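You operate a simulated robot arm through the tools that you are given. There is no shell and no other tool. Be economical: measure what you need, move in short steps, check, and stop when the job is done.

The job below is to be done with a simulated robot arm. You get a single attempt, and the scene is never put back.

TASK
Clamp the blue-ended block and brush a patch of paste on its top.
Fine: the block lies in the flat vice already; pale green paste from the blue pot, by the small brush with the green back, on the bare steel of the top; the brush goes back to its spot; leave the stop and the other blocks. Set down upright: small brush with the green back. A coat counts when it lies all over at full strength: go over it till it gets no stronger.

Only the result counts: the job must be done as asked and must still hold three seconds after the hand-in. Knocking over, shifting, dropping, spilling or breaking anything else fails it.

THE ROBOT
A 6-joint arm with a two-finger parallel gripper, fixed in place. Base frame: the origin is at the foot of the arm, x ahead of it, y to its left, z up; the work surface is at about z = 0.868. Readings come in m, rad, newtons and seconds.
With the tool pointing down near the work surface it reaches from about 0.26 to 0.68 m from the base axis. Its first joint turns from -1.152 to 1.152 rad. Payload 2.9 kg.
Tool frame: the origin (TCP) lies between the finger pads and is the grasp point; the fingertips stand 0.03 m ahead of it; z points along the fingers, y is the line along which they close. The gripper opens to 0.11 m. The fingers are 0.02 m wide and 0.01 m thick; the gripper's body (0.048 by 0.112 m) begins 0.055 m behind the TCP.
Orientation is that of the tool frame in the base frame, as a unit quaternion [w, x, y, z]. With the fingers straight down and closing along the base's y, the tool's x points along the base's -x, its y along +y and its z along -z.

THE INTERFACE
- The arm moves only by the tool nudge_tool. Its argument "steps" is one flat list of numbers, 7 for each row, row after row: the shift along the tool's x, y, z in mm, then the turn, a rotation vector about the tool's x, y, z in rad, then the gripper command, from -1 (fully open) to 1 (shut), values between in proportion. In form: [x, y, z, wx, wy, wz, claw, x, y, z, wx, wy, wz, claw, ...]. A call has 1 to 12 rows; each row is the pose to reach, as a shift and turn from the pose commanded when the call began, along the tool's axes at that moment. A row lasts 0.2 s, in which the tool goes at most 0.05 m and 0.15 rad; a call with a longer step from one row to the next is refused whole, and so is a gripper value outside its range. A pose out of reach is approached as far as the arm can. The call stops where the force on the tool passes 40 N (or 10 N more than at its start, if that is more) or the arm is blocked; 0.2 s more then pass. The fingers move at their own pace (about 0.108 m/s each) and stop on an object; they squeeze with about 33 N. The grip force told is the motor's: it shows also when the fingers shut on nothing. Time passes only in rows, and 0.2 s behind the last, so rows that repeat a pose let the fingers close. It gives the time, the measured TCP pose, the force on the tool (base axes), the opening and the grip force at its end, in the units of the frame above (readings bear some noise), with the torque about the TCP (base axes, N m) and any sound that the robot's microphone picked up.
- Cameras (640 x 400 px; columns grow to the right, rows downward): "scene" is fixed at [0.0871, 0.4343, 1.4048]; the picture's right is [-0.69, -0.72, 0.00], its down [-0.27, 0.26, -0.93] and it looks along [0.67, -0.64, -0.37] (base axes); focal length 336 px, centre (320, 200). "wrist" rides on the gripper at [0.072, 0.017, -0.103] in the tool frame; the picture's right is [-0.23, 0.97, 0.00], its down [-0.76, -0.18, -0.62] and it looks along [-0.61, -0.14, 0.78] (tool axes); focal length 222 px, centre (320, 200). There is no depth. A picture from a camera that has moved, and an enlarged one, comes with that camera's place and axes in the base frame and with its lens.
- capture(camera): a new picture of that camera. It takes no simulated time.
- enlarge(camera, box): a new picture of the part [left, top, right, bottom] of that camera's present view, enlarged. It takes no simulated time.
- hand_in(): hands the job in; it is judged then, once.

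Go step by step. Nothing tells you positions but the pictures and the camera data: compare them with the known pose of the tool, close in by small moves and look again before you grip or let go. The budget is 120 turns and 76 pictures, counting those below and the enlarged ones. Unless the task says otherwise, let go and move clear before handing in, and close with one line.

The tools are called after ">>>" by a JSON object that holds its "api" and its "payload". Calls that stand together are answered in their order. nudge_tool: Moves the arm, as the interface text tells. Its arguments: {"type":"object","properties":{"steps":{"type":"array"}},"required":["steps"]} The other tools are called the same way: capture (camera) takes a picture; enlarge (camera, box) takes an enlarged picture of a part of a camera's view; hand_in () hands the job in.

At the start:

```text
t: 0.0
tcp_pos: [0.3718, -0.1092, 1.2633]
tcp_rot: [0.0, 0.0, 1.0, 0.0]
wrist_force: [0.6, 0.1, 0.5]
moment: [-0.01, 0.0, 0.01]
opening: 0.11
gripper_force: 0.1
```

scene: 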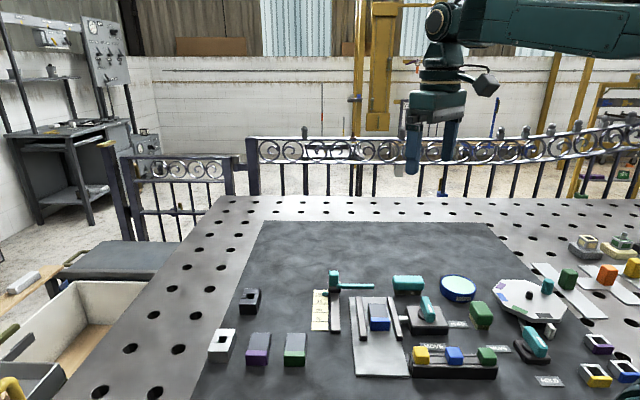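
wrist: 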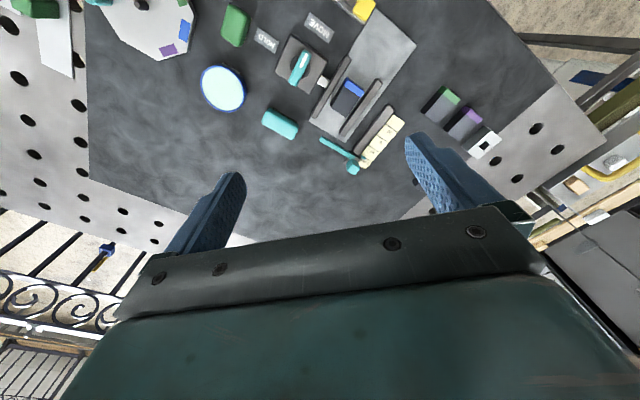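

I see a board with a flat vice holding a blue-ended block, a teal lever beside it, several pots and brushes. I'll look closer before moving.

>>> {"api": "enlarge", "payload": {"camera": "scene", "box": [300, 250, 460, 390]}}

>>> {"api": "enlarge", "payload": {"camera": "scene", "box": [430, 220, 640, 390]}}

>>> {"api": "enlarge", "payload": {"camera": "wrist", "box": [180, 0, 520, 190]}}

```text
2.86 times, centred on (380, 320) of scene
camera zoom: at [0.0871, 0.4343, 1.4048], right [-0.69, -0.72, 0.0], down [-0.27, 0.26, -0.93], along [0.67, -0.64, -0.37], focal length 960 px, centre (149, -143)
```

zoom: 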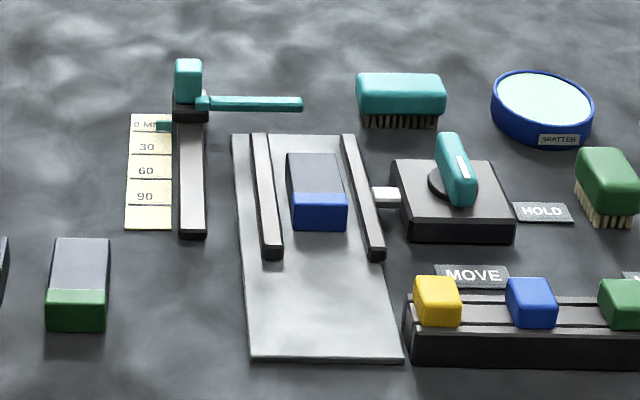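

```text
2.35 times, centred on (535, 305) of scene
camera zoom: at [0.0871, 0.4343, 1.4048], right [-0.69, -0.72, 0.0], down [-0.27, 0.26, -0.93], along [0.67, -0.64, -0.37], focal length 791 px, centre (-186, -47)
```

zoom: 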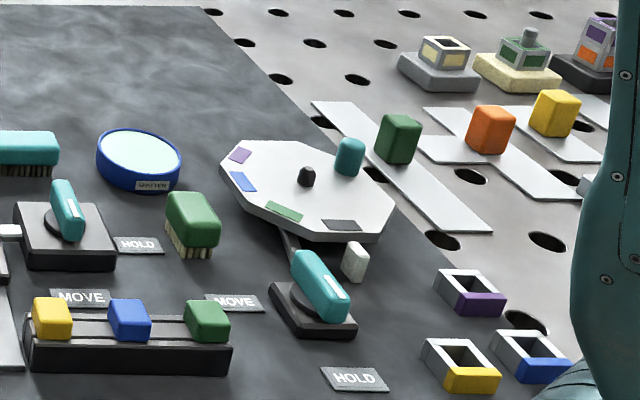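

```text
1.88 times, centred on (350, 95) of wrist
camera zoom: at [0.3014, -0.091, 1.3661], right [0.23, 0.97, 0.0], down [0.76, -0.18, 0.62], along [0.61, -0.14, -0.78], focal length 418 px, centre (264, 398)
```

zoom: 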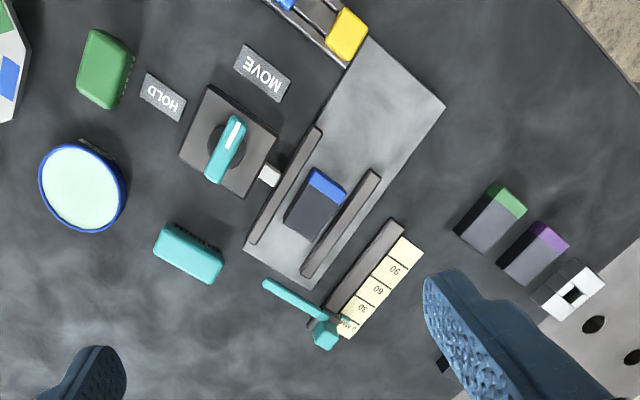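

The block sits diagonally near (0.425,-0.07), the vice lever near (0.36,-0.145), the green brush near (0.275,-0.22) and the pot near (0.36,-0.30). I'll go lower for a better view.

>>> {"api": "nudge_tool", "payload": {"steps": [10, -15, 40, 0, 0, 0, -1, 20, -30, 80, 0, 0, 0, -1, 30, -45, 120, 0, 0, 0, -1, 42, -61, 163, 0, 0, 0, -1]}}

>>> {"api": "capture", "payload": {"camera": "wrist"}}

```text
t: 1.0
tcp_pos: [0.3304, -0.171, 1.1011]
tcp_rot: [0.0, -0.001, 1.0, 0.0]
wrist_force: [0.7, 0.1, 0.0]
moment: [-0.01, 0.02, 0.03]
opening: 0.11
gripper_force: 0.2
```

```text
70 pictures are left
camera wrist: at [0.2589, -0.1524, 1.2027], right [0.23, 0.97, 0.0], down [0.76, -0.18, 0.62], along [0.61, -0.14, -0.78], focal length 222 px, centre (320, 200)
```

wrist: 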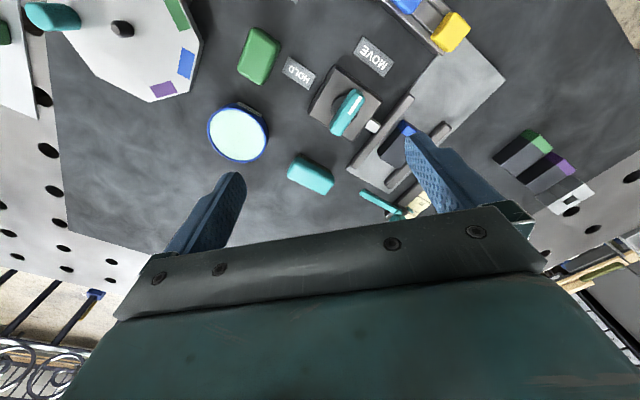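

>>> {"api": "enlarge", "payload": {"camera": "wrist", "box": [200, 0, 460, 220]}}

>>> {"api": "enlarge", "payload": {"camera": "scene", "box": [390, 270, 510, 345]}}

```text
1.82 times, centred on (330, 110) of wrist
camera zoom: at [0.2589, -0.1524, 1.2027], right [0.23, 0.97, 0.0], down [0.76, -0.18, 0.62], along [0.61, -0.14, -0.78], focal length 404 px, centre (302, 364)
```

zoom: 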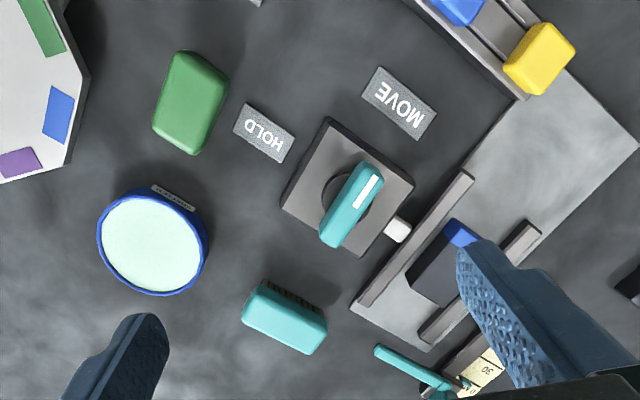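

```text
5.33 times, centred on (450, 308) of scene
camera zoom: at [0.0871, 0.4343, 1.4048], right [-0.69, -0.72, 0.0], down [-0.27, 0.26, -0.93], along [0.67, -0.64, -0.37], focal length 1793 px, centre (-373, -373)
```

zoom: 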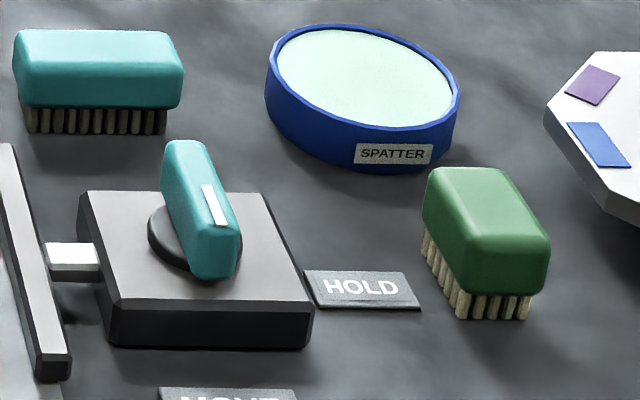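

The lever points to MOVE (about 135° in base); HOLD is about +90° counterclockwise from there. I'll turn the gripper to straddle the handle and hover above it.

>>> {"api": "nudge_tool", "payload": {"steps": [-4, 5, 17, 0, 0, 0.131, 0.0, -8, 10, 34, 0, 0, 0.262, 0.0, -12, 15, 51, 0, 0, 0.393, 0.0, -16, 20, 68, 0, 0, 0.524, 0.0, -20, 25, 85, 0, 0, 0.655, 0.0, -25, 31, 101, 0, 0, 0.785, 0.0]}}

>>> {"api": "capture", "payload": {"camera": "wrist"}}

>>> {"api": "enlarge", "payload": {"camera": "scene", "box": [370, 220, 510, 345]}}

```text
t: 2.4
tcp_pos: [0.3552, -0.1379, 0.9982]
tcp_rot: [0.0, 0.384, 0.923, 0.0]
wrist_force: [-0.5, -0.5, 0.8]
moment: [0.02, 0.02, -0.03]
opening: 0.055
gripper_force: 0.1
```

```text
67 pictures are left
camera wrist: at [0.3176, -0.074, 1.1017], right [0.85, 0.53, 0.0], down [0.41, -0.66, 0.62], along [0.33, -0.53, -0.78], focal length 222 px, centre (320, 200)
```

wrist: 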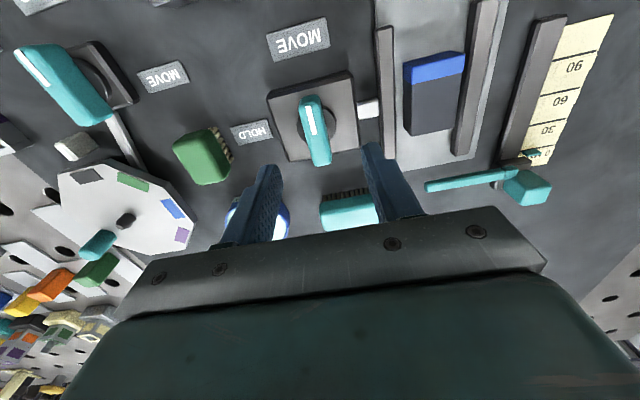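

```text
3.20 times, centred on (440, 282) of scene
camera zoom: at [0.0871, 0.4343, 1.4048], right [-0.69, -0.72, 0.0], down [-0.27, 0.26, -0.93], along [0.67, -0.64, -0.37], focal length 1076 px, centre (-64, -64)
```

zoom: 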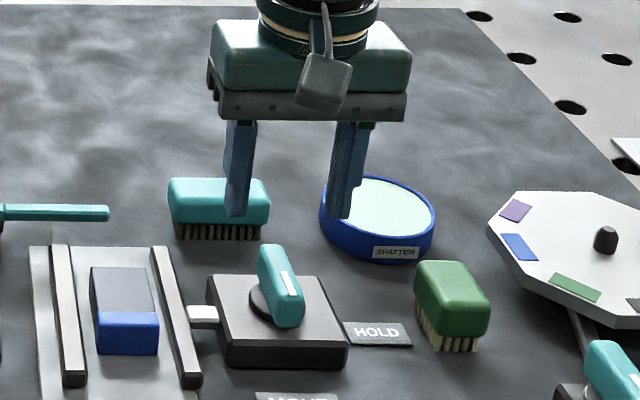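

The gripper lines up with the handle. I'll descend with a 55 mm opening to just above the lever base and look.

>>> {"api": "nudge_tool", "payload": {"steps": [0, -1, 25, 0, 0, 0, 0.0, 0, -2, 50, 0, 0, 0, 0.0, 0, -2, 70, 0, 0, 0, 0.0]}}

>>> {"api": "enlarge", "payload": {"camera": "scene", "box": [390, 260, 510, 345]}}

>>> {"api": "capture", "payload": {"camera": "wrist"}}

```text
t: 3.2
tcp_pos: [0.3536, -0.1394, 0.9283]
tcp_rot: [0.0, 0.383, 0.924, 0.0]
wrist_force: [-0.6, 0.7, -0.1]
moment: [0.01, -0.01, 0.02]
opening: 0.055
gripper_force: 0.0
```

```text
4.71 times, centred on (450, 302) of scene
camera zoom: at [0.0871, 0.4343, 1.4048], right [-0.69, -0.72, 0.0], down [-0.27, 0.26, -0.93], along [0.67, -0.64, -0.37], focal length 1582 px, centre (-292, -282)
```

zoom: 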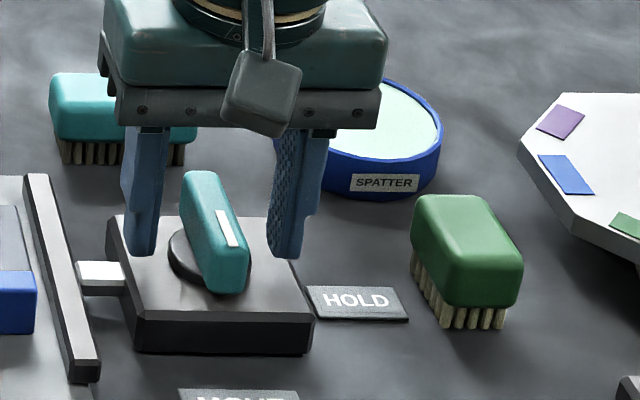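

```text
64 pictures are left
camera wrist: at [0.3158, -0.0766, 1.0319], right [0.85, 0.53, 0.0], down [0.41, -0.66, 0.62], along [0.33, -0.53, -0.78], focal length 222 px, centre (320, 200)
```

wrist: 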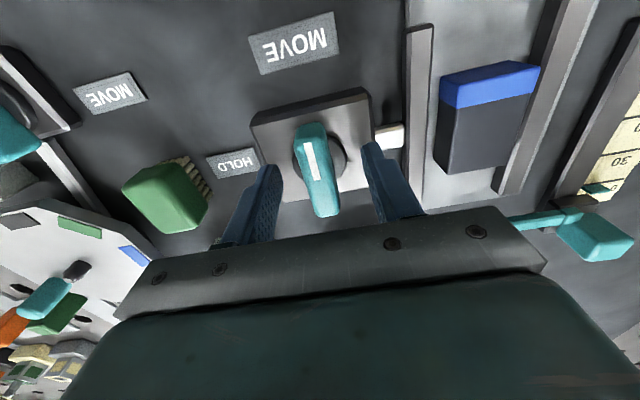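

The fingers straddle the handle. I'll drop 6 mm more and close.

>>> {"api": "nudge_tool", "payload": {"steps": [0, 0, 6, 0, 0, 0, 0.0, 0, 0, 6, 0, 0, 0, 1, 0, 0, 6, 0, 0, 0, 1, 0, 0, 6, 0, 0, 0, 1]}}

>>> {"api": "enlarge", "payload": {"camera": "scene", "box": [390, 260, 510, 345]}}

```text
t: 4.2
tcp_pos: [0.3541, -0.1411, 0.9236]
tcp_rot: [0.0, 0.382, 0.924, -0.001]
wrist_force: [-5.0, -5.8, -3.9]
moment: [-0.23, -0.55, 0.01]
opening: 0.018
gripper_force: 44.9
```

```text
4.71 times, centred on (450, 302) of scene
camera zoom: at [0.087, 0.4341, 1.4048], right [-0.69, -0.72, 0.0], down [-0.27, 0.26, -0.93], along [0.67, -0.64, -0.37], focal length 1582 px, centre (-292, -282)
```

zoom: 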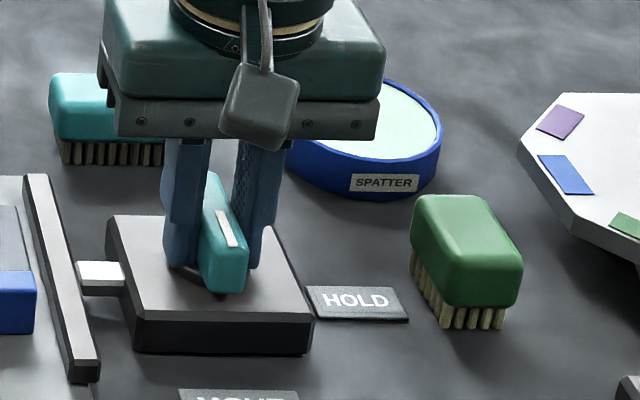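

The handle is gripped (18 mm). Now I'll turn it about +90° towards HOLD in place.

>>> {"api": "nudge_tool", "payload": {"steps": [0, -2, 6, 0, 0, -0.13, 1, 0, -2, 6, 0, 0, -0.27, 1, 0, -2, 6, 0, 0, -0.41, 1, 0, -2, 6, 0, 0, -0.55, 1, 0, -2, 6, 0, 0, -0.69, 1, 0, -2, 6, 0, 0, -0.83, 1, 0, -2, 6, 0, 0, -0.97, 1, 0, -2, 6, 0, 0, -1.11, 1, 0, -2, 6, 0, 0, -1.25, 1, 0, -2, 6, 0, 0, -1.39, 1, 0, -2, 6, 0, 0, -1.5, 1, 0, -2, 6, 0, 0, -1.571, 1]}}

>>> {"api": "enlarge", "payload": {"camera": "scene", "box": [370, 260, 510, 345]}}

```text
t: 4.6
tcp_pos: [0.3532, -0.1427, 0.9221]
tcp_rot: [0.001, 0.342, 0.94, 0.001]
wrist_force: [-4.5, 1.9, 5.9]
moment: [-0.44, -0.22, -0.09]
opening: 0.0178
gripper_force: 45.7
stopped in row 1: the force on the tool passed its limit at 45 N (the readings are from after the stop); the commanded pose is now the measured one
```

```text
4.57 times, centred on (440, 302) of scene
camera zoom: at [0.0869, 0.4344, 1.4047], right [-0.69, -0.72, 0.0], down [-0.27, 0.26, -0.93], along [0.67, -0.64, -0.37], focal length 1537 px, centre (-229, -269)
```

zoom: 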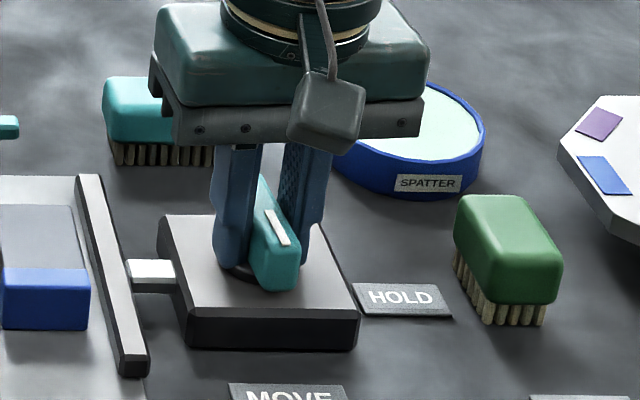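

I mistakenly pushed 6 mm further down, hitting the base; the turn itself is working. I'll rise 2 mm and continue turning.

>>> {"api": "nudge_tool", "payload": {"steps": [0, 0, -2, 0, 0, 0, 1, 0, 0, -2, 0, 0, -0.13, 1, 0, 0, -2, 0, 0, -0.26, 1, 0, 0, -2, 0, 0, -0.39, 1, 0, 0, -2, 0, 0, -0.52, 1, 0, 0, -2, 0, 0, -0.65, 1]}}

>>> {"api": "enlarge", "payload": {"camera": "scene", "box": [370, 260, 510, 345]}}

```text
t: 5.5
tcp_pos: [0.3527, -0.1414, 0.9229]
tcp_rot: [-0.001, 0.186, 0.983, -0.001]
wrist_force: [5.0, -1.6, -2.3]
moment: [0.35, 0.77, -0.02]
opening: 0.0179
gripper_force: 45.2
stopped in row 4: the force on the tool passed its limit at 41 N (the readings are from after the stop); the commanded pose is now the measured one
```

```text
4.57 times, centred on (440, 302) of scene
camera zoom: at [0.0873, 0.4342, 1.4048], right [-0.69, -0.72, 0.0], down [-0.27, 0.26, -0.93], along [0.67, -0.64, -0.37], focal length 1537 px, centre (-229, -269)
```

zoom: 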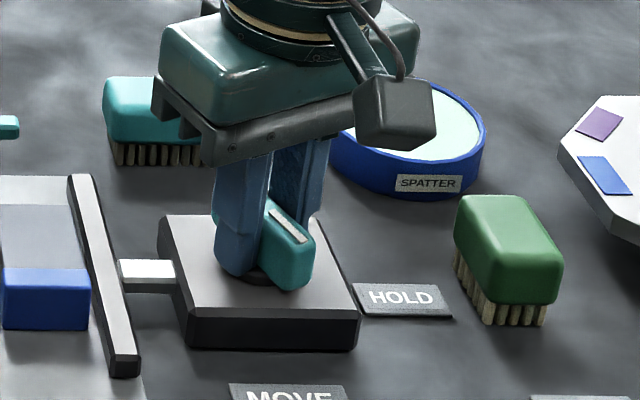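

The jaw is closing on the block; the pivot seems slightly further in +x than my TCP. I'll correct 2 mm and continue more slowly.

>>> {"api": "nudge_tool", "payload": {"steps": [-2, 1, 0, 0, 0, 0, 1, -2, 1, 0, 0, 0, -0.08, 1, -2, 1, 0, 0, 0, -0.16, 1, -2, 1, 0, 0, 0, -0.24, 1, -2, 1, 0, 0, 0, -0.32, 1, -2, 1, 0, 0, 0, -0.4, 1, -2, 1, 0, 0, 0, -0.48, 1]}}

```text
t: 7.1
tcp_pos: [0.3538, -0.1412, 0.9228]
tcp_rot: [-0.003, -0.053, 0.999, 0.001]
wrist_force: [-24.4, -7.5, 4.1]
moment: [-0.1, 0.22, -0.02]
opening: 0.0182
gripper_force: 44.5
```

Turning well, now with about 40° left; the side force says to back off about 1 mm in x. Continue.

>>> {"api": "nudge_tool", "payload": {"steps": [1, 0, 0, 0, 0, 0, 1, 1, 0, 0, 0, 0, -0.08, 1, 1, 0, 0, 0, 0, -0.16, 1, 1, 0, 0, 0, 0, -0.24, 1, 1, 0, 0, 0, 0, -0.32, 1]}}

>>> {"api": "enlarge", "payload": {"camera": "scene", "box": [350, 260, 510, 345]}}

```text
t: 8.3
tcp_pos: [0.3534, -0.1409, 0.9221]
tcp_rot: [-0.001, -0.213, 0.977, 0.0]
wrist_force: [-14.9, -6.5, 0.6]
moment: [-0.56, 1.41, 0.02]
opening: 0.0178
gripper_force: 45.0
```

```text
4.00 times, centred on (430, 302) of scene
camera zoom: at [0.0868, 0.4341, 1.4048], right [-0.69, -0.72, 0.0], down [-0.27, 0.26, -0.93], along [0.67, -0.64, -0.37], focal length 1345 px, centre (-120, -210)
```

zoom: 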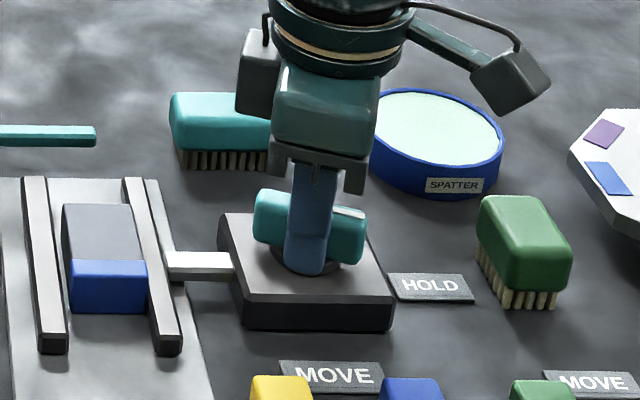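

The jaw nearly touches the block; about 20° remains. Continuing.

>>> {"api": "nudge_tool", "payload": {"steps": [0, 0, 0, 0, 0, -0.08, 1, 0, 0, 0, 0, 0, -0.16, 1, 0, 0, 0, 0, 0, -0.24, 1, 0, 0, 0, 0, 0, -0.32, 1, 0, 0, 0, 0, 0, -0.37, 1]}}

>>> {"api": "enlarge", "payload": {"camera": "scene", "box": [350, 260, 510, 345]}}

```text
t: 9.5
tcp_pos: [0.3541, -0.1413, 0.9224]
tcp_rot: [0.0, -0.387, 0.922, 0.002]
wrist_force: [-15.1, -3.5, -6.2]
moment: [-0.74, 0.67, -0.75]
opening: 0.0179
gripper_force: 45.4
```

```text
4.00 times, centred on (430, 302) of scene
camera zoom: at [0.0868, 0.4342, 1.4048], right [-0.69, -0.72, 0.0], down [-0.27, 0.26, -0.93], along [0.67, -0.64, -0.37], focal length 1345 px, centre (-120, -210)
```

zoom: 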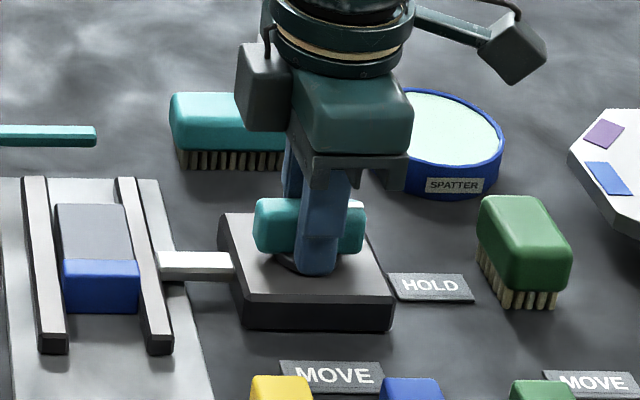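

The jaw has pressed the block over, and a resisting torque appears. I'll try a bit more to find the end stop.

>>> {"api": "nudge_tool", "payload": {"steps": [0, 0, 0, 0, 0, -0.06, 1, 0, 0, 0, 0, 0, -0.1, 1, 0, 0, 0, 0, 0, -0.1, 1]}}

>>> {"api": "enlarge", "payload": {"camera": "scene", "box": [350, 260, 510, 345]}}

```text
t: 10.3
tcp_pos: [0.3551, -0.1414, 0.9223]
tcp_rot: [0.0, -0.434, 0.901, 0.001]
wrist_force: [-11.0, 3.5, -9.4]
moment: [-0.23, 0.17, -1.26]
opening: 0.0198
gripper_force: 44.7
```

```text
4.00 times, centred on (430, 302) of scene
camera zoom: at [0.0869, 0.4343, 1.4048], right [-0.69, -0.72, 0.0], down [-0.27, 0.26, -0.93], along [0.67, -0.64, -0.37], focal length 1345 px, centre (-120, -210)
```

zoom: 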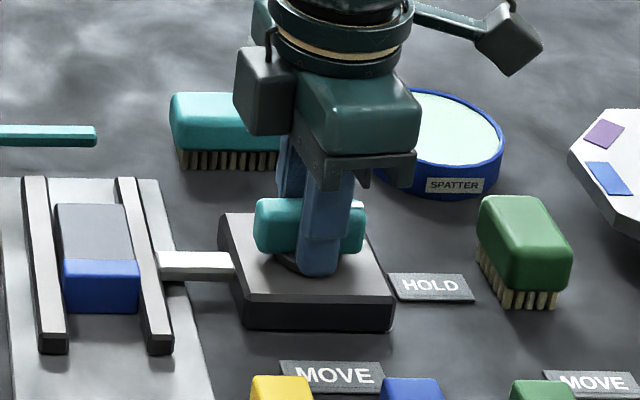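

The handle is at its stop in HOLD (fingers now wedge on it). I'll turn back slightly, release and rise.

>>> {"api": "nudge_tool", "payload": {"steps": [0, 0, 0, 0, 0, 0.1, 1, 0, 0, 0, 0, 0, 0.1, 0, 0, 0, 0, 0, 0, 0.1, 0, 0, 0, -40, 0, 0, 0.1, 0, 0, 0, -85, 0, 0, 0.1, 0, 0, 0, -130, 0, 0, 0.1, 0]}}

>>> {"api": "capture", "payload": {"camera": "wrist"}}

>>> {"api": "enlarge", "payload": {"camera": "scene", "box": [300, 260, 520, 390]}}

```text
t: 11.7
tcp_pos: [0.3535, -0.1402, 1.0528]
tcp_rot: [0.0, -0.387, 0.922, 0.0]
wrist_force: [0.1, -0.5, 0.2]
moment: [-0.03, 0.03, 0.01]
opening: 0.0554
gripper_force: 0.0
```

```text
57 pictures are left
camera wrist: at [0.2925, -0.1794, 1.1557], right [-0.54, 0.84, 0.0], down [0.66, 0.42, 0.62], along [0.52, 0.34, -0.78], focal length 222 px, centre (320, 200)
```

wrist: 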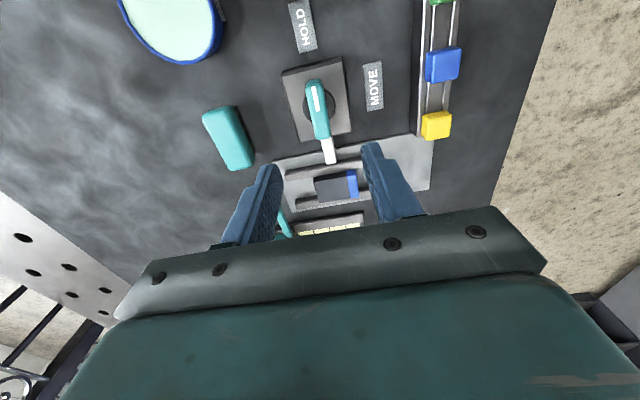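

```text
2.91 times, centred on (410, 325) of scene
camera zoom: at [0.0871, 0.4343, 1.4048], right [-0.69, -0.72, 0.0], down [-0.27, 0.26, -0.93], along [0.67, -0.64, -0.37], focal length 978 px, centre (58, -164)
```

zoom: 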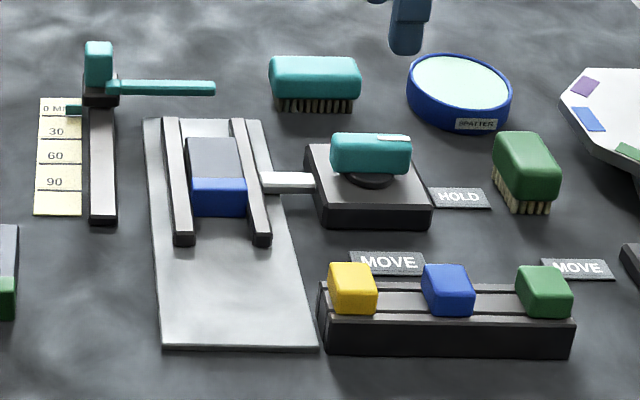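

The vice is clamped at HOLD. Next I'll hover over the green-backed brush with the fingers closing across its width.

>>> {"api": "nudge_tool", "payload": {"steps": [10, 0, 5, 0, 0, 0.143, 0, 20, -1, 10, 0, 0, 0.286, 0, 30, -1, 15, 0, 0, 0.429, 0, 40, -2, 20, 0, 0, 0.572, 0, 50, -2, 25, 0, 0, 0.715, 0, 60, -2, 30, 0, 0, 0.858, 0, 70, -3, 35, 0, 0, 1.0, 0, 80, -3, 40, 0, 0, 1.143, 0, 90, -4, 43, 0, 0, 1.286, 0, 105, -4, 43, 0, 0, 1.429, 0, 119, -4, 43, 0, 0, 1.571, 0]}}

>>> {"api": "capture", "payload": {"camera": "wrist"}}

>>> {"api": "enlarge", "payload": {"camera": "scene", "box": [420, 230, 540, 345]}}

```text
t: 14.1
tcp_pos: [0.2744, -0.2284, 1.0095]
tcp_rot: [0.0, 0.378, 0.926, 0.0]
wrist_force: [-0.9, -0.2, 0.3]
moment: [-0.06, 0.01, -0.01]
opening: 0.0551
gripper_force: 0.1
```

```text
55 pictures are left
camera wrist: at [0.2351, -0.1652, 1.1127], right [0.84, 0.53, 0.0], down [0.42, -0.66, 0.62], along [0.33, -0.53, -0.78], focal length 222 px, centre (320, 200)
```

wrist: 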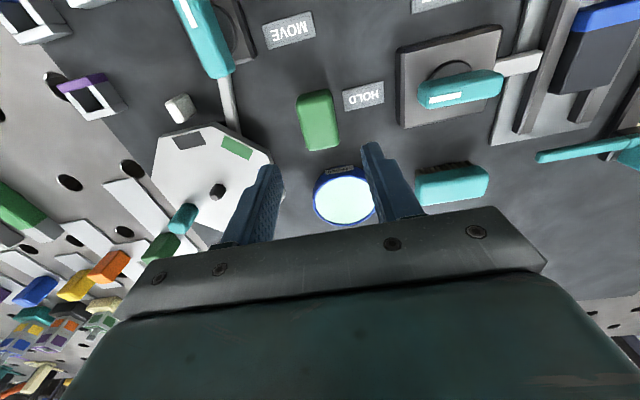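

```text
3.48 times, centred on (480, 288) of scene
camera zoom: at [0.0871, 0.4343, 1.4048], right [-0.69, -0.72, 0.0], down [-0.27, 0.26, -0.93], along [0.67, -0.64, -0.37], focal length 1169 px, centre (-236, -104)
```

zoom: 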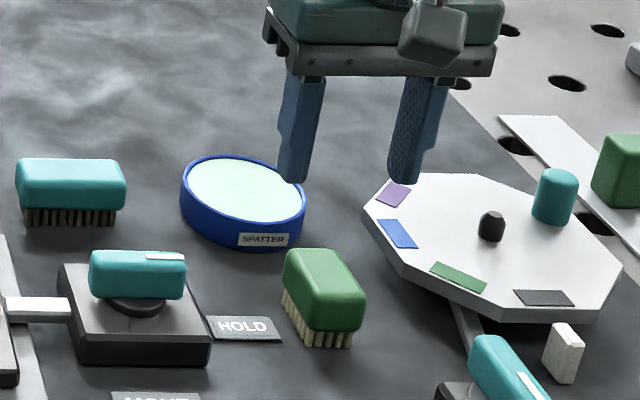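

The brush is nearly centred under the gripper at about (0.2715,-0.228). I'll make a 2 mm correction and descend.

>>> {"api": "nudge_tool", "payload": {"steps": [2, -2, 0, 0, 0, 0, 0, 2, -2, 35, 0, 0, 0, 0, 2, -2, 70, 0, 0, 0, 0, 2, -2, 85, 0, 0, 0, 0]}}

>>> {"api": "enlarge", "payload": {"camera": "scene", "box": [440, 260, 520, 345]}}

>>> {"api": "capture", "payload": {"camera": "wrist"}}

```text
t: 15.1
tcp_pos: [0.2715, -0.23, 0.9247]
tcp_rot: [0.001, 0.378, 0.926, -0.001]
wrist_force: [0.1, 0.4, 0.3]
moment: [-0.01, -0.04, -0.01]
opening: 0.0551
gripper_force: 0.0
```

```text
4.71 times, centred on (480, 302) of scene
camera zoom: at [0.0871, 0.4343, 1.4048], right [-0.69, -0.72, 0.0], down [-0.27, 0.26, -0.93], along [0.67, -0.64, -0.37], focal length 1582 px, centre (-433, -282)
```

zoom: 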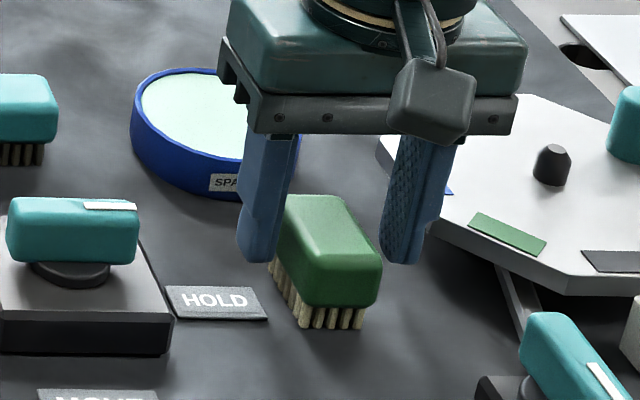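

```text
52 pictures are left
camera wrist: at [0.233, -0.1657, 1.0272], right [0.84, 0.54, 0.0], down [0.42, -0.66, 0.62], along [0.33, -0.53, -0.78], focal length 222 px, centre (320, 200)
```

wrist: 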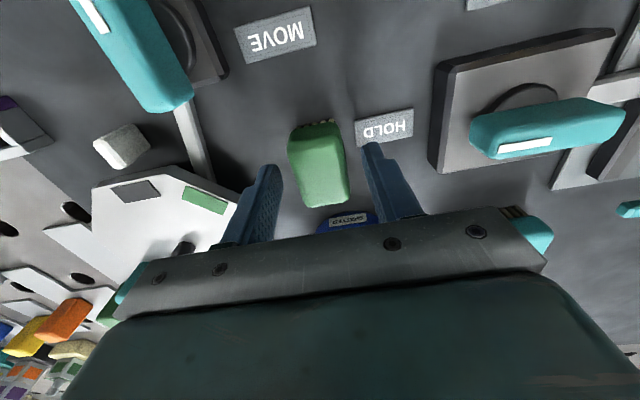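

Well placed; I'll shift 3 mm along the brush, narrow slightly, lower 12 mm and close.

>>> {"api": "nudge_tool", "payload": {"steps": [3, 1, 0, 0, 0, 0, 0.15, 3, 1, 12, 0, 0, 0, 0.15, 3, 1, 12, 0, 0, 0, 1, 3, 1, 12, 0, 0, 0, 1, 3, 1, 12, 0, 0, 0, 1]}}

>>> {"api": "enlarge", "payload": {"camera": "scene", "box": [440, 260, 520, 345]}}

```text
t: 16.3
tcp_pos: [0.2705, -0.2256, 0.9133]
tcp_rot: [0.0, 0.378, 0.926, -0.002]
wrist_force: [-1.0, -1.1, 5.4]
moment: [-0.05, -0.01, -0.02]
opening: 0.0332
gripper_force: 33.0
```

```text
4.71 times, centred on (480, 302) of scene
camera zoom: at [0.087, 0.4343, 1.4048], right [-0.69, -0.72, 0.0], down [-0.27, 0.26, -0.93], along [0.67, -0.64, -0.37], focal length 1582 px, centre (-433, -282)
```

zoom: 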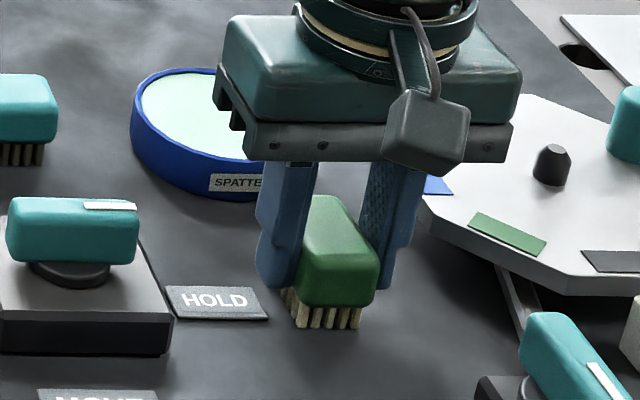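

The brush is held (33 mm wide), home at TCP (0.2705,-0.2256,0.9133). I'll lift it and carry it over the pot centre (~0.3565,-0.299).

>>> {"api": "nudge_tool", "payload": {"steps": [0, 0, -25, 0, 0, 0, 1, 0, 0, -55, 0, 0, 0, 1, -15, 1, -70, 0, 0, 0, 1, -40, 3, -70, 0, 0, 0, 1, -65, 5, -70, 0, 0, 0, 1, -90, 6, -70, 0, 0, 0, 1, -113, 8, -70, 0, 0, 0, 1, -113, 8, -70, 0, 0, 0, 1]}}

>>> {"api": "capture", "payload": {"camera": "wrist"}}

>>> {"api": "enlarge", "payload": {"camera": "scene", "box": [400, 220, 520, 310]}}

```text
t: 18.1
tcp_pos: [0.3547, -0.2999, 0.9813]
tcp_rot: [0.0, 0.378, 0.926, 0.0]
wrist_force: [0.7, 0.6, -0.4]
moment: [0.0, 0.01, -0.01]
opening: 0.0333
gripper_force: 33.0
```

```text
50 pictures are left
camera wrist: at [0.3176, -0.2367, 1.085], right [0.84, 0.54, 0.0], down [0.42, -0.66, 0.62], along [0.33, -0.53, -0.78], focal length 222 px, centre (320, 200)
```

wrist: 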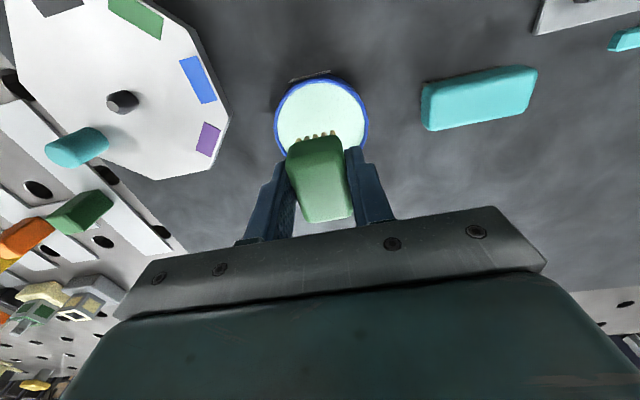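

```text
4.44 times, centred on (460, 265) of scene
camera zoom: at [0.0871, 0.4343, 1.4048], right [-0.69, -0.72, 0.0], down [-0.27, 0.26, -0.93], along [0.67, -0.64, -0.37], focal length 1494 px, centre (-302, -89)
```

zoom: 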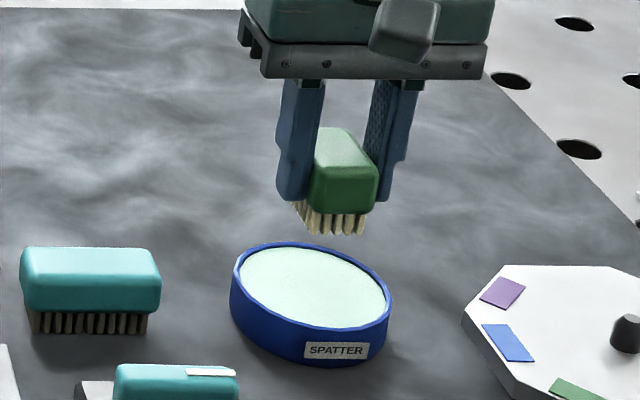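

The brush is nearly over the pot centre. I'll lower slowly to just above the paste and look.

>>> {"api": "nudge_tool", "payload": {"steps": [2, 2, 10, 0, 0, 0, 1, 2, 2, 20, 0, 0, 0, 1, 2, 2, 30, 0, 0, 0, 1, 2, 2, 40, 0, 0, 0, 1]}}

>>> {"api": "enlarge", "payload": {"camera": "scene", "box": [420, 230, 500, 310]}}

>>> {"api": "enlarge", "payload": {"camera": "wrist", "box": [240, 80, 400, 220]}}

```text
t: 19.1
tcp_pos: [0.3555, -0.2963, 0.9422]
tcp_rot: [0.0, 0.378, 0.926, 0.0]
wrist_force: [0.0, 0.7, -0.5]
moment: [0.0, -0.03, 0.01]
opening: 0.0333
gripper_force: 33.1
```

```text
5.00 times, centred on (460, 270) of scene
camera zoom: at [0.0871, 0.4343, 1.4048], right [-0.69, -0.72, 0.0], down [-0.27, 0.26, -0.93], along [0.67, -0.64, -0.37], focal length 1681 px, centre (-380, -150)
```

zoom: 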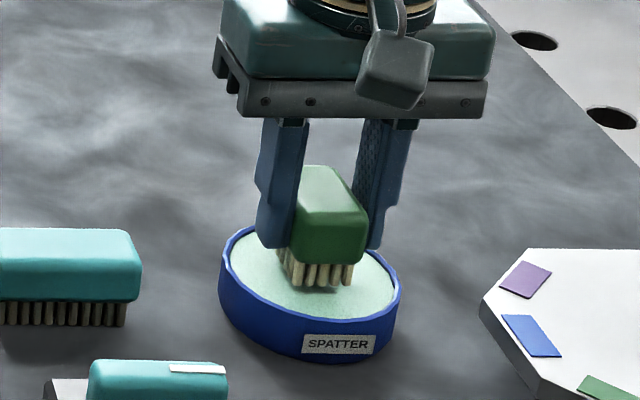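

```text
2.86 times, centred on (320, 150) of wrist
camera zoom: at [0.3176, -0.2333, 1.0448], right [0.84, 0.54, 0.0], down [0.42, -0.66, 0.62], along [0.33, -0.53, -0.78], focal length 635 px, centre (320, 343)
```

zoom: 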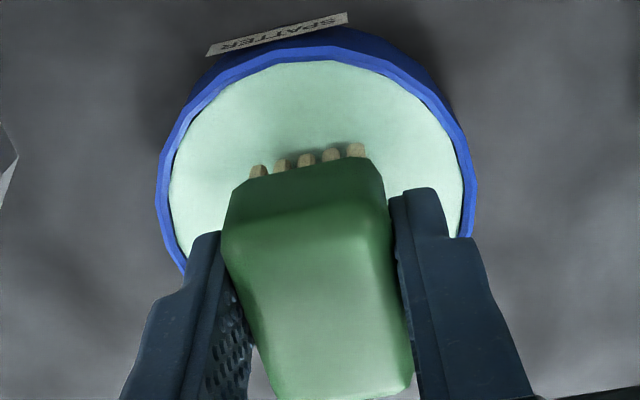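

It looks centred, with a few mm of margin at each end. I'll ease down in 2–3 mm steps, watching the force.

>>> {"api": "nudge_tool", "payload": {"steps": [0, 0, 3, 0, 0, 0, 1, 0, 0, 6, 0, 0, 0, 1, 0, 0, 9, 0, 0, 0, 1, 0, 0, 11, 0, 0, 0, 1, 0, 0, 11, 0, 0, 0, 1]}}

>>> {"api": "enlarge", "payload": {"camera": "scene", "box": [420, 230, 500, 310]}}

```text
t: 20.3
tcp_pos: [0.356, -0.2976, 0.933]
tcp_rot: [0.003, 0.378, 0.926, -0.001]
wrist_force: [-1.1, -2.7, 29.9]
moment: [-0.15, -0.06, -0.04]
opening: 0.0334
gripper_force: 33.3
```

```text
5.00 times, centred on (460, 270) of scene
camera zoom: at [0.0867, 0.4345, 1.4047], right [-0.69, -0.72, 0.0], down [-0.27, 0.26, -0.93], along [0.67, -0.64, -0.37], focal length 1681 px, centre (-380, -150)
```

zoom: 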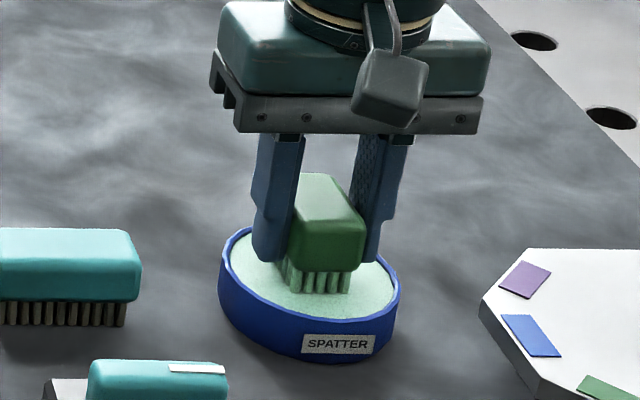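

The bristles are loaded (now green) and the force shows contact. I'll lift slowly and check.

>>> {"api": "nudge_tool", "payload": {"steps": [0, 0, -3, 0, 0, 0, 1, 0, 0, -6, 0, 0, 0, 1, 0, 0, -10, 0, 0, 0, 1, 0, 0, -15, 0, 0, 0, 1, 0, 0, -20, 0, 0, 0, 1, 0, 0, -25, 0, 0, 0, 1]}}

>>> {"api": "enlarge", "payload": {"camera": "scene", "box": [420, 220, 500, 310]}}

```text
t: 21.7
tcp_pos: [0.3556, -0.2971, 0.9566]
tcp_rot: [-0.001, 0.377, 0.926, 0.0]
wrist_force: [-0.5, -0.6, -1.1]
moment: [0.0, 0.0, -0.02]
opening: 0.0334
gripper_force: 32.7
```

```text
4.44 times, centred on (460, 265) of scene
camera zoom: at [0.0871, 0.4343, 1.4048], right [-0.69, -0.72, 0.0], down [-0.27, 0.26, -0.93], along [0.67, -0.64, -0.37], focal length 1494 px, centre (-302, -89)
```

zoom: 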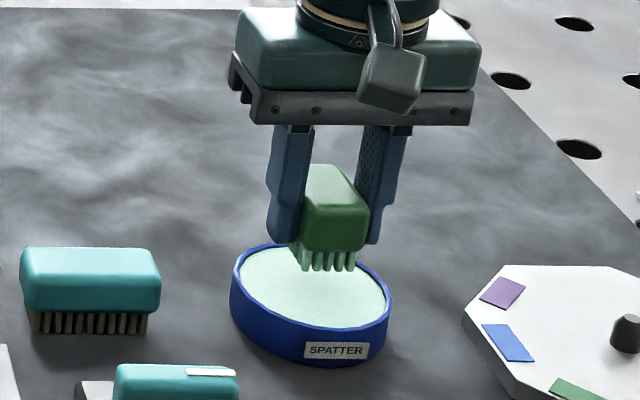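

The brush is evenly loaded. I'll lift and carry it slowly toward the vice, stopping short to measure the block.

>>> {"api": "nudge_tool", "payload": {"steps": [0, 0, -15, 0, 0, 0, 1, 0, 0, -35, 0, 0, 0, 1, 5, 8, -55, 0, 0, 0, 1, 13, 22, -65, 0, 0, 0, 1, 23, 39, -70, 0, 0, 0, 1, 35, 60, -70, 0, 0, 0, 1, 47, 81, -70, 0, 0, 0, 1, 60, 102, -70, 0, 0, 0, 1, 72, 123, -70, 0, 0, 0, 1, 83, 141, -70, 0, 0, 0, 1, 90, 153, -70, 0, 0, 0, 1, 92, 157, -70, 0, 0, 0, 1]}}

>>> {"api": "capture", "payload": {"camera": "wrist"}}

>>> {"api": "enlarge", "payload": {"camera": "wrist", "box": [240, 40, 480, 220]}}

```text
t: 24.3
tcp_pos: [0.3984, -0.1203, 1.0277]
tcp_rot: [-0.001, 0.378, 0.926, 0.0]
wrist_force: [0.9, -0.2, -0.4]
moment: [-0.01, -0.01, -0.04]
opening: 0.0334
gripper_force: 33.0
```

```text
44 pictures are left
camera wrist: at [0.3615, -0.0567, 1.1297], right [0.84, 0.54, 0.0], down [0.42, -0.66, 0.62], along [0.33, -0.53, -0.78], focal length 222 px, centre (320, 200)
```

wrist: 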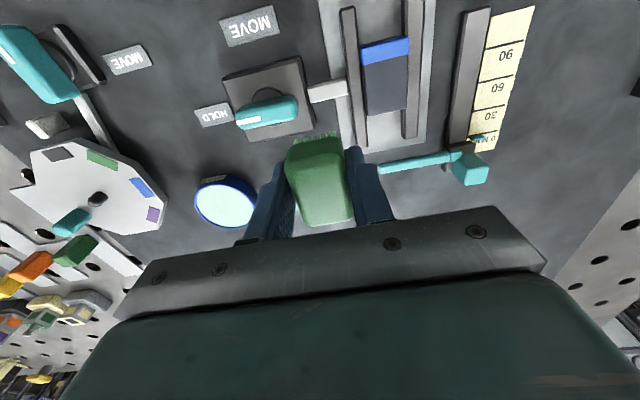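

```text
2.22 times, centred on (360, 130) of wrist
camera zoom: at [0.3615, -0.0567, 1.1297], right [0.84, 0.54, 0.0], down [0.42, -0.66, 0.62], along [0.33, -0.53, -0.78], focal length 494 px, centre (231, 356)
```

zoom: 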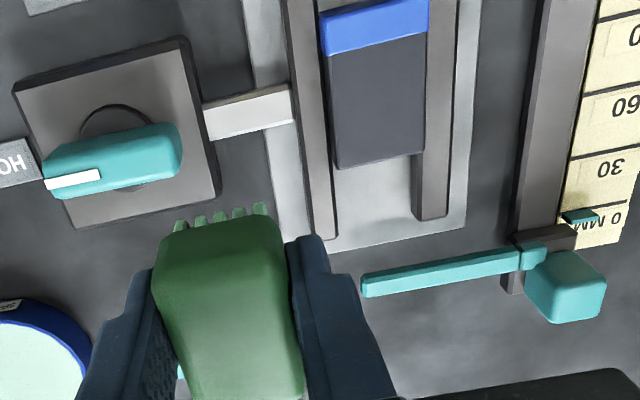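

The steel patch centre is about (0.441,-0.064), 47×38 mm, aligned with the tool. Before brushing I'll check how the brush sits in the fingers.

>>> {"api": "enlarge", "payload": {"camera": "scene", "box": [370, 170, 470, 260]}}

>>> {"api": "enlarge", "payload": {"camera": "scene", "box": [330, 275, 410, 345]}}

```text
4.44 times, centred on (420, 215) of scene
camera zoom: at [0.0871, 0.4343, 1.4048], right [-0.69, -0.72, 0.0], down [-0.27, 0.26, -0.93], along [0.67, -0.64, -0.37], focal length 1494 px, centre (-124, 133)
```

zoom: 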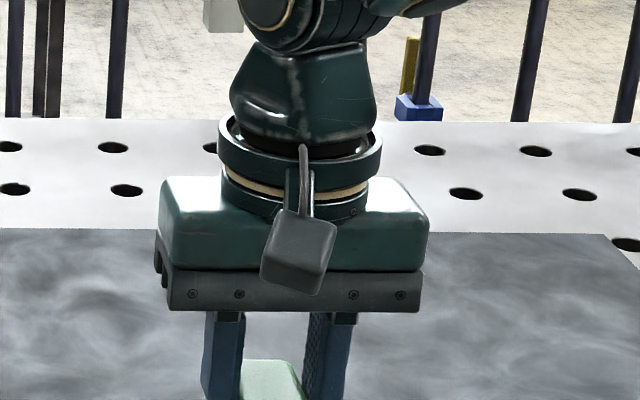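

```text
5.71 times, centred on (370, 310) of scene
camera zoom: at [0.0871, 0.4343, 1.4048], right [-0.69, -0.72, 0.0], down [-0.27, 0.26, -0.93], along [0.67, -0.64, -0.37], focal length 1921 px, centre (34, -429)
```

zoom: 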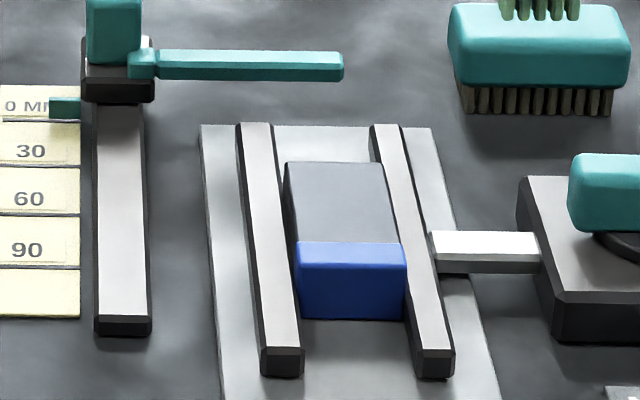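

>>> {"api": "enlarge", "payload": {"camera": "scene", "box": [390, 225, 460, 290]}}

```text
6.15 times, centred on (425, 258) of scene
camera zoom: at [0.0871, 0.4343, 1.4048], right [-0.69, -0.72, 0.0], down [-0.27, 0.26, -0.93], along [0.67, -0.64, -0.37], focal length 2069 px, centre (-326, -154)
```

zoom: 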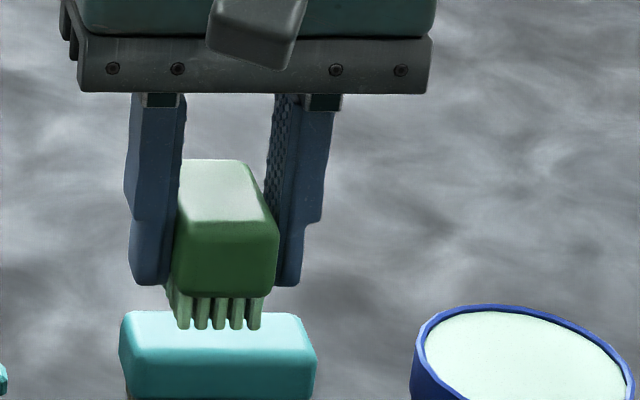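

The brush sits with the bristle front roughly 15 mm ahead of the TCP, bristles about 28 mm wide. I'll move over the steel patch, then lower to just above it.

>>> {"api": "nudge_tool", "payload": {"steps": [3, 14, 0, 0, 0, 0, 1, 5, 28, 0, 0, 0, 0, 1, 8, 42, 0, 0, 0, 0, 1, 11, 56, 0, 0, 0, 0, 1, 13, 70, 0, 0, 0, 0, 1, 13, 70, 20, 0, 0, 0, 1, 13, 70, 40, 0, 0, 0, 1, 13, 70, 60, 0, 0, 0, 1, 13, 70, 72, 0, 0, 0, 1]}}

>>> {"api": "enlarge", "payload": {"camera": "scene", "box": [330, 255, 410, 345]}}

>>> {"api": "enlarge", "payload": {"camera": "wrist", "box": [200, 20, 440, 220]}}

```text
t: 26.3
tcp_pos: [0.4398, -0.0609, 0.9565]
tcp_rot: [0.0, 0.378, 0.926, 0.0]
wrist_force: [-0.5, 0.0, -0.2]
moment: [0.02, -0.02, 0.0]
opening: 0.0331
gripper_force: 32.7
```

```text
4.44 times, centred on (370, 300) of scene
camera zoom: at [0.0871, 0.4343, 1.4048], right [-0.69, -0.72, 0.0], down [-0.27, 0.26, -0.93], along [0.67, -0.64, -0.37], focal length 1494 px, centre (98, -244)
```

zoom: 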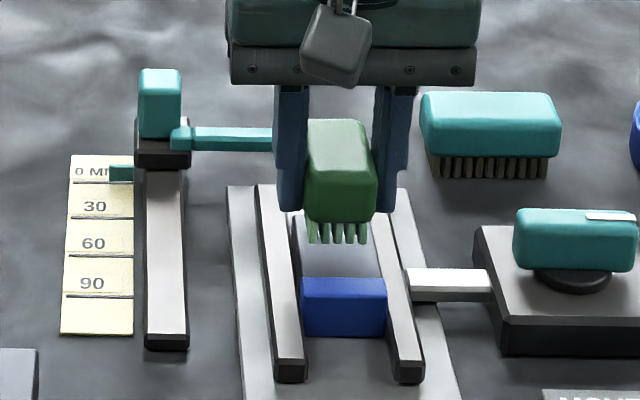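

```text
2.00 times, centred on (320, 120) of wrist
camera zoom: at [0.4011, 0.0026, 1.0581], right [0.84, 0.54, 0.0], down [0.42, -0.66, 0.62], along [0.33, -0.53, -0.78], focal length 444 px, centre (320, 360)
```

zoom: 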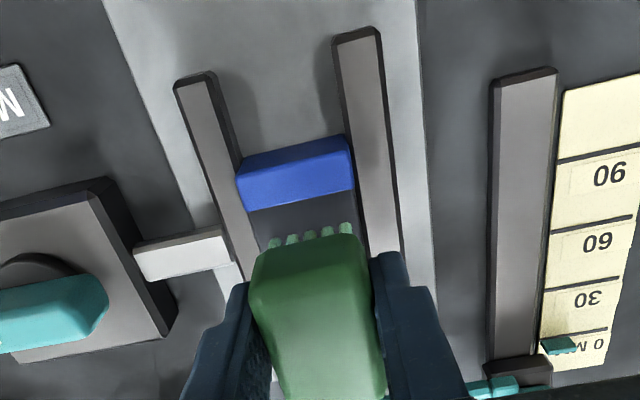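

The bristles are about 6 mm short of the blue edge, and the patch centre is about 3 mm to −y. I'll shift and lower to light contact.

>>> {"api": "nudge_tool", "payload": {"steps": [1, -3, 0, 0, 0, 0, 1, 1, -3, 4, 0, 0, 0, 1, 1, -3, 8, 0, 0, 0, 1, 1, -3, 12, 0, 0, 0, 1, 1, -3, 14, 0, 0, 0, 1, 1, -3, 16, 0, 0, 0, 1]}}

>>> {"api": "enlarge", "payload": {"camera": "scene", "box": [330, 255, 410, 345]}}

```text
t: 27.7
tcp_pos: [0.4371, -0.0621, 0.9409]
tcp_rot: [0.002, 0.379, 0.926, 0.001]
wrist_force: [-5.0, 1.5, 19.8]
moment: [-0.13, 0.06, -0.03]
opening: 0.0333
gripper_force: 32.8
```

```text
4.44 times, centred on (370, 300) of scene
camera zoom: at [0.0867, 0.4344, 1.4048], right [-0.69, -0.72, 0.0], down [-0.27, 0.26, -0.93], along [0.67, -0.64, -0.37], focal length 1494 px, centre (98, -244)
```

zoom: 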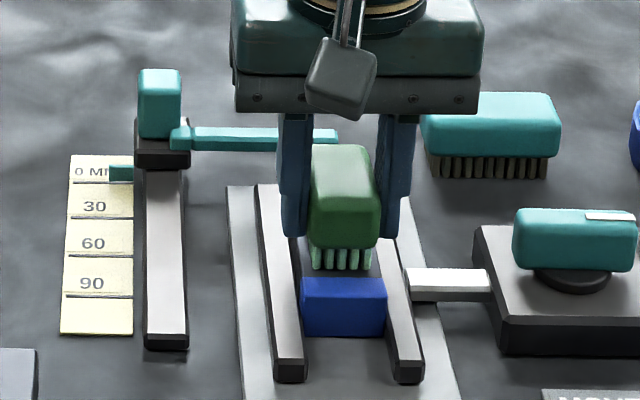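

Contact is at 20 N. I'll ease up 1 mm and start slow strokes across the patch.

>>> {"api": "nudge_tool", "payload": {"steps": [0, -2, -1, 0, 0, 0, 1, 0, -4, -1, 0, 0, 0, 1, 0, -6, -1, 0, 0, 0, 1, 0, -3, -1, 0, 0, 0, 1, 0, 0, -1, 0, 0, 0, 1, 0, 3, -1, 0, 0, 0, 1, 0, 6, -1, 0, 0, 0, 1, 2, 6, -1, 0, 0, 0, 1, 4, 3, -1, 0, 0, 0, 1, 4, 0, -1, 0, 0, 0, 1, 4, -3, -1, 0, 0, 0, 1, 4, -6, -1, 0, 0, 0, 1]}}

>>> {"api": "enlarge", "payload": {"camera": "scene", "box": [330, 255, 410, 345]}}

>>> {"api": "enlarge", "payload": {"camera": "wrist", "box": [240, 60, 400, 200]}}

```text
t: 30.3
tcp_pos: [0.4312, -0.0639, 0.9392]
tcp_rot: [0.0, 0.377, 0.926, 0.001]
wrist_force: [4.9, 5.5, 22.7]
moment: [0.09, -0.3, 0.09]
opening: 0.0331
gripper_force: 32.5
```

```text
4.44 times, centred on (370, 300) of scene
camera zoom: at [0.0869, 0.4345, 1.4047], right [-0.69, -0.72, 0.0], down [-0.27, 0.26, -0.93], along [0.67, -0.64, -0.37], focal length 1494 px, centre (98, -244)
```

zoom: 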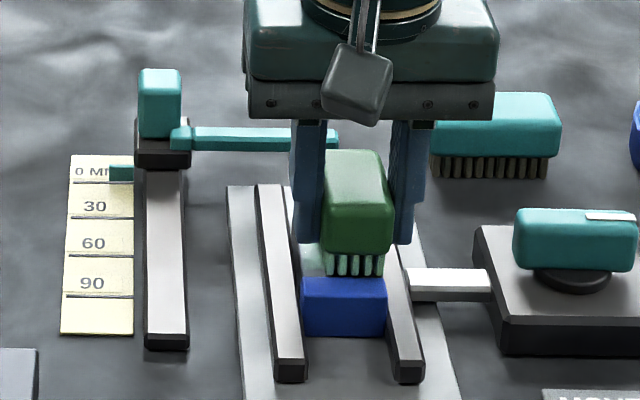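

```text
2.86 times, centred on (320, 130) of wrist
camera zoom: at [0.3915, -0.0001, 1.0431], right [0.84, 0.54, 0.0], down [0.42, -0.66, 0.62], along [0.34, -0.52, -0.78], focal length 635 px, centre (320, 400)
```

zoom: 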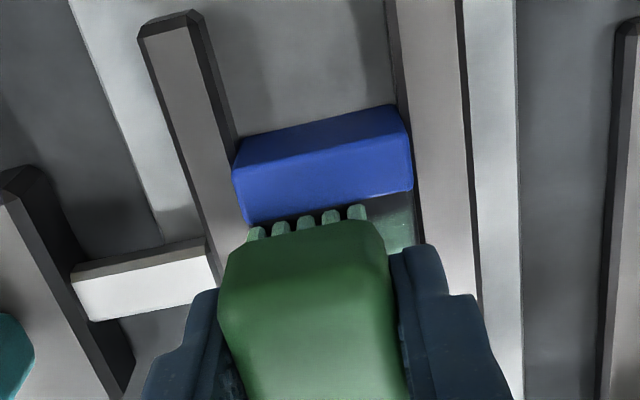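

Paint is going on evenly; a thin unpainted strip remains by the blue edge. I'll nudge 1.5 mm toward it and stroke back.

>>> {"api": "nudge_tool", "payload": {"steps": [1, 0, 0, 0, 0, 0, 1, 1.5, -1, 0, 0, 0, 0, 1, 1.5, 2, 0, 0, 0, 0, 1, 1.5, 5, 0, 0, 0, 0, 1, 1.5, 8, 0, 0, 0, 0, 1, 1.5, 11, 0, 0, 0, 0, 1, 1.5, 13, 0, 0, 0, 0, 1, -1, 13, 0, 0, 0, 0, 1, -4, 11, 0, 0, 0, 0, 1, -5, 8, 0, 0, 0, 0, 1, -5, 5, 0, 0, 0, 0, 1, -5, 2, 0, 0, 0, 0, 1]}}

>>> {"api": "enlarge", "payload": {"camera": "wrist", "box": [240, 60, 400, 200]}}

```text
t: 32.9
tcp_pos: [0.4357, -0.0659, 0.9388]
tcp_rot: [0.001, 0.376, 0.926, 0.001]
wrist_force: [4.1, 5.2, 17.2]
moment: [0.13, -0.19, 0.01]
opening: 0.0333
gripper_force: 32.9
```

```text
2.86 times, centred on (320, 130) of wrist
camera zoom: at [0.3968, -0.0024, 1.0428], right [0.84, 0.54, 0.0], down [0.42, -0.66, 0.62], along [0.34, -0.53, -0.78], focal length 635 px, centre (320, 400)
```

zoom: 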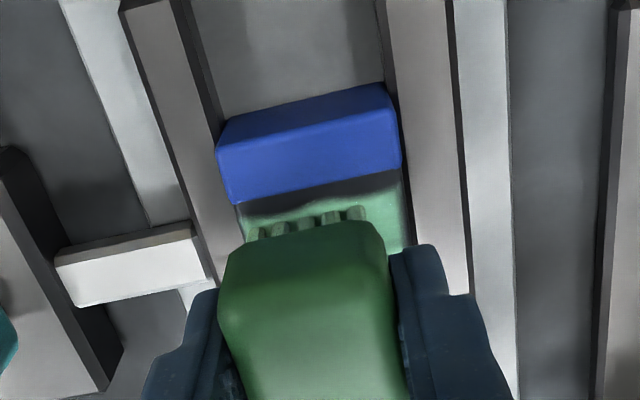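

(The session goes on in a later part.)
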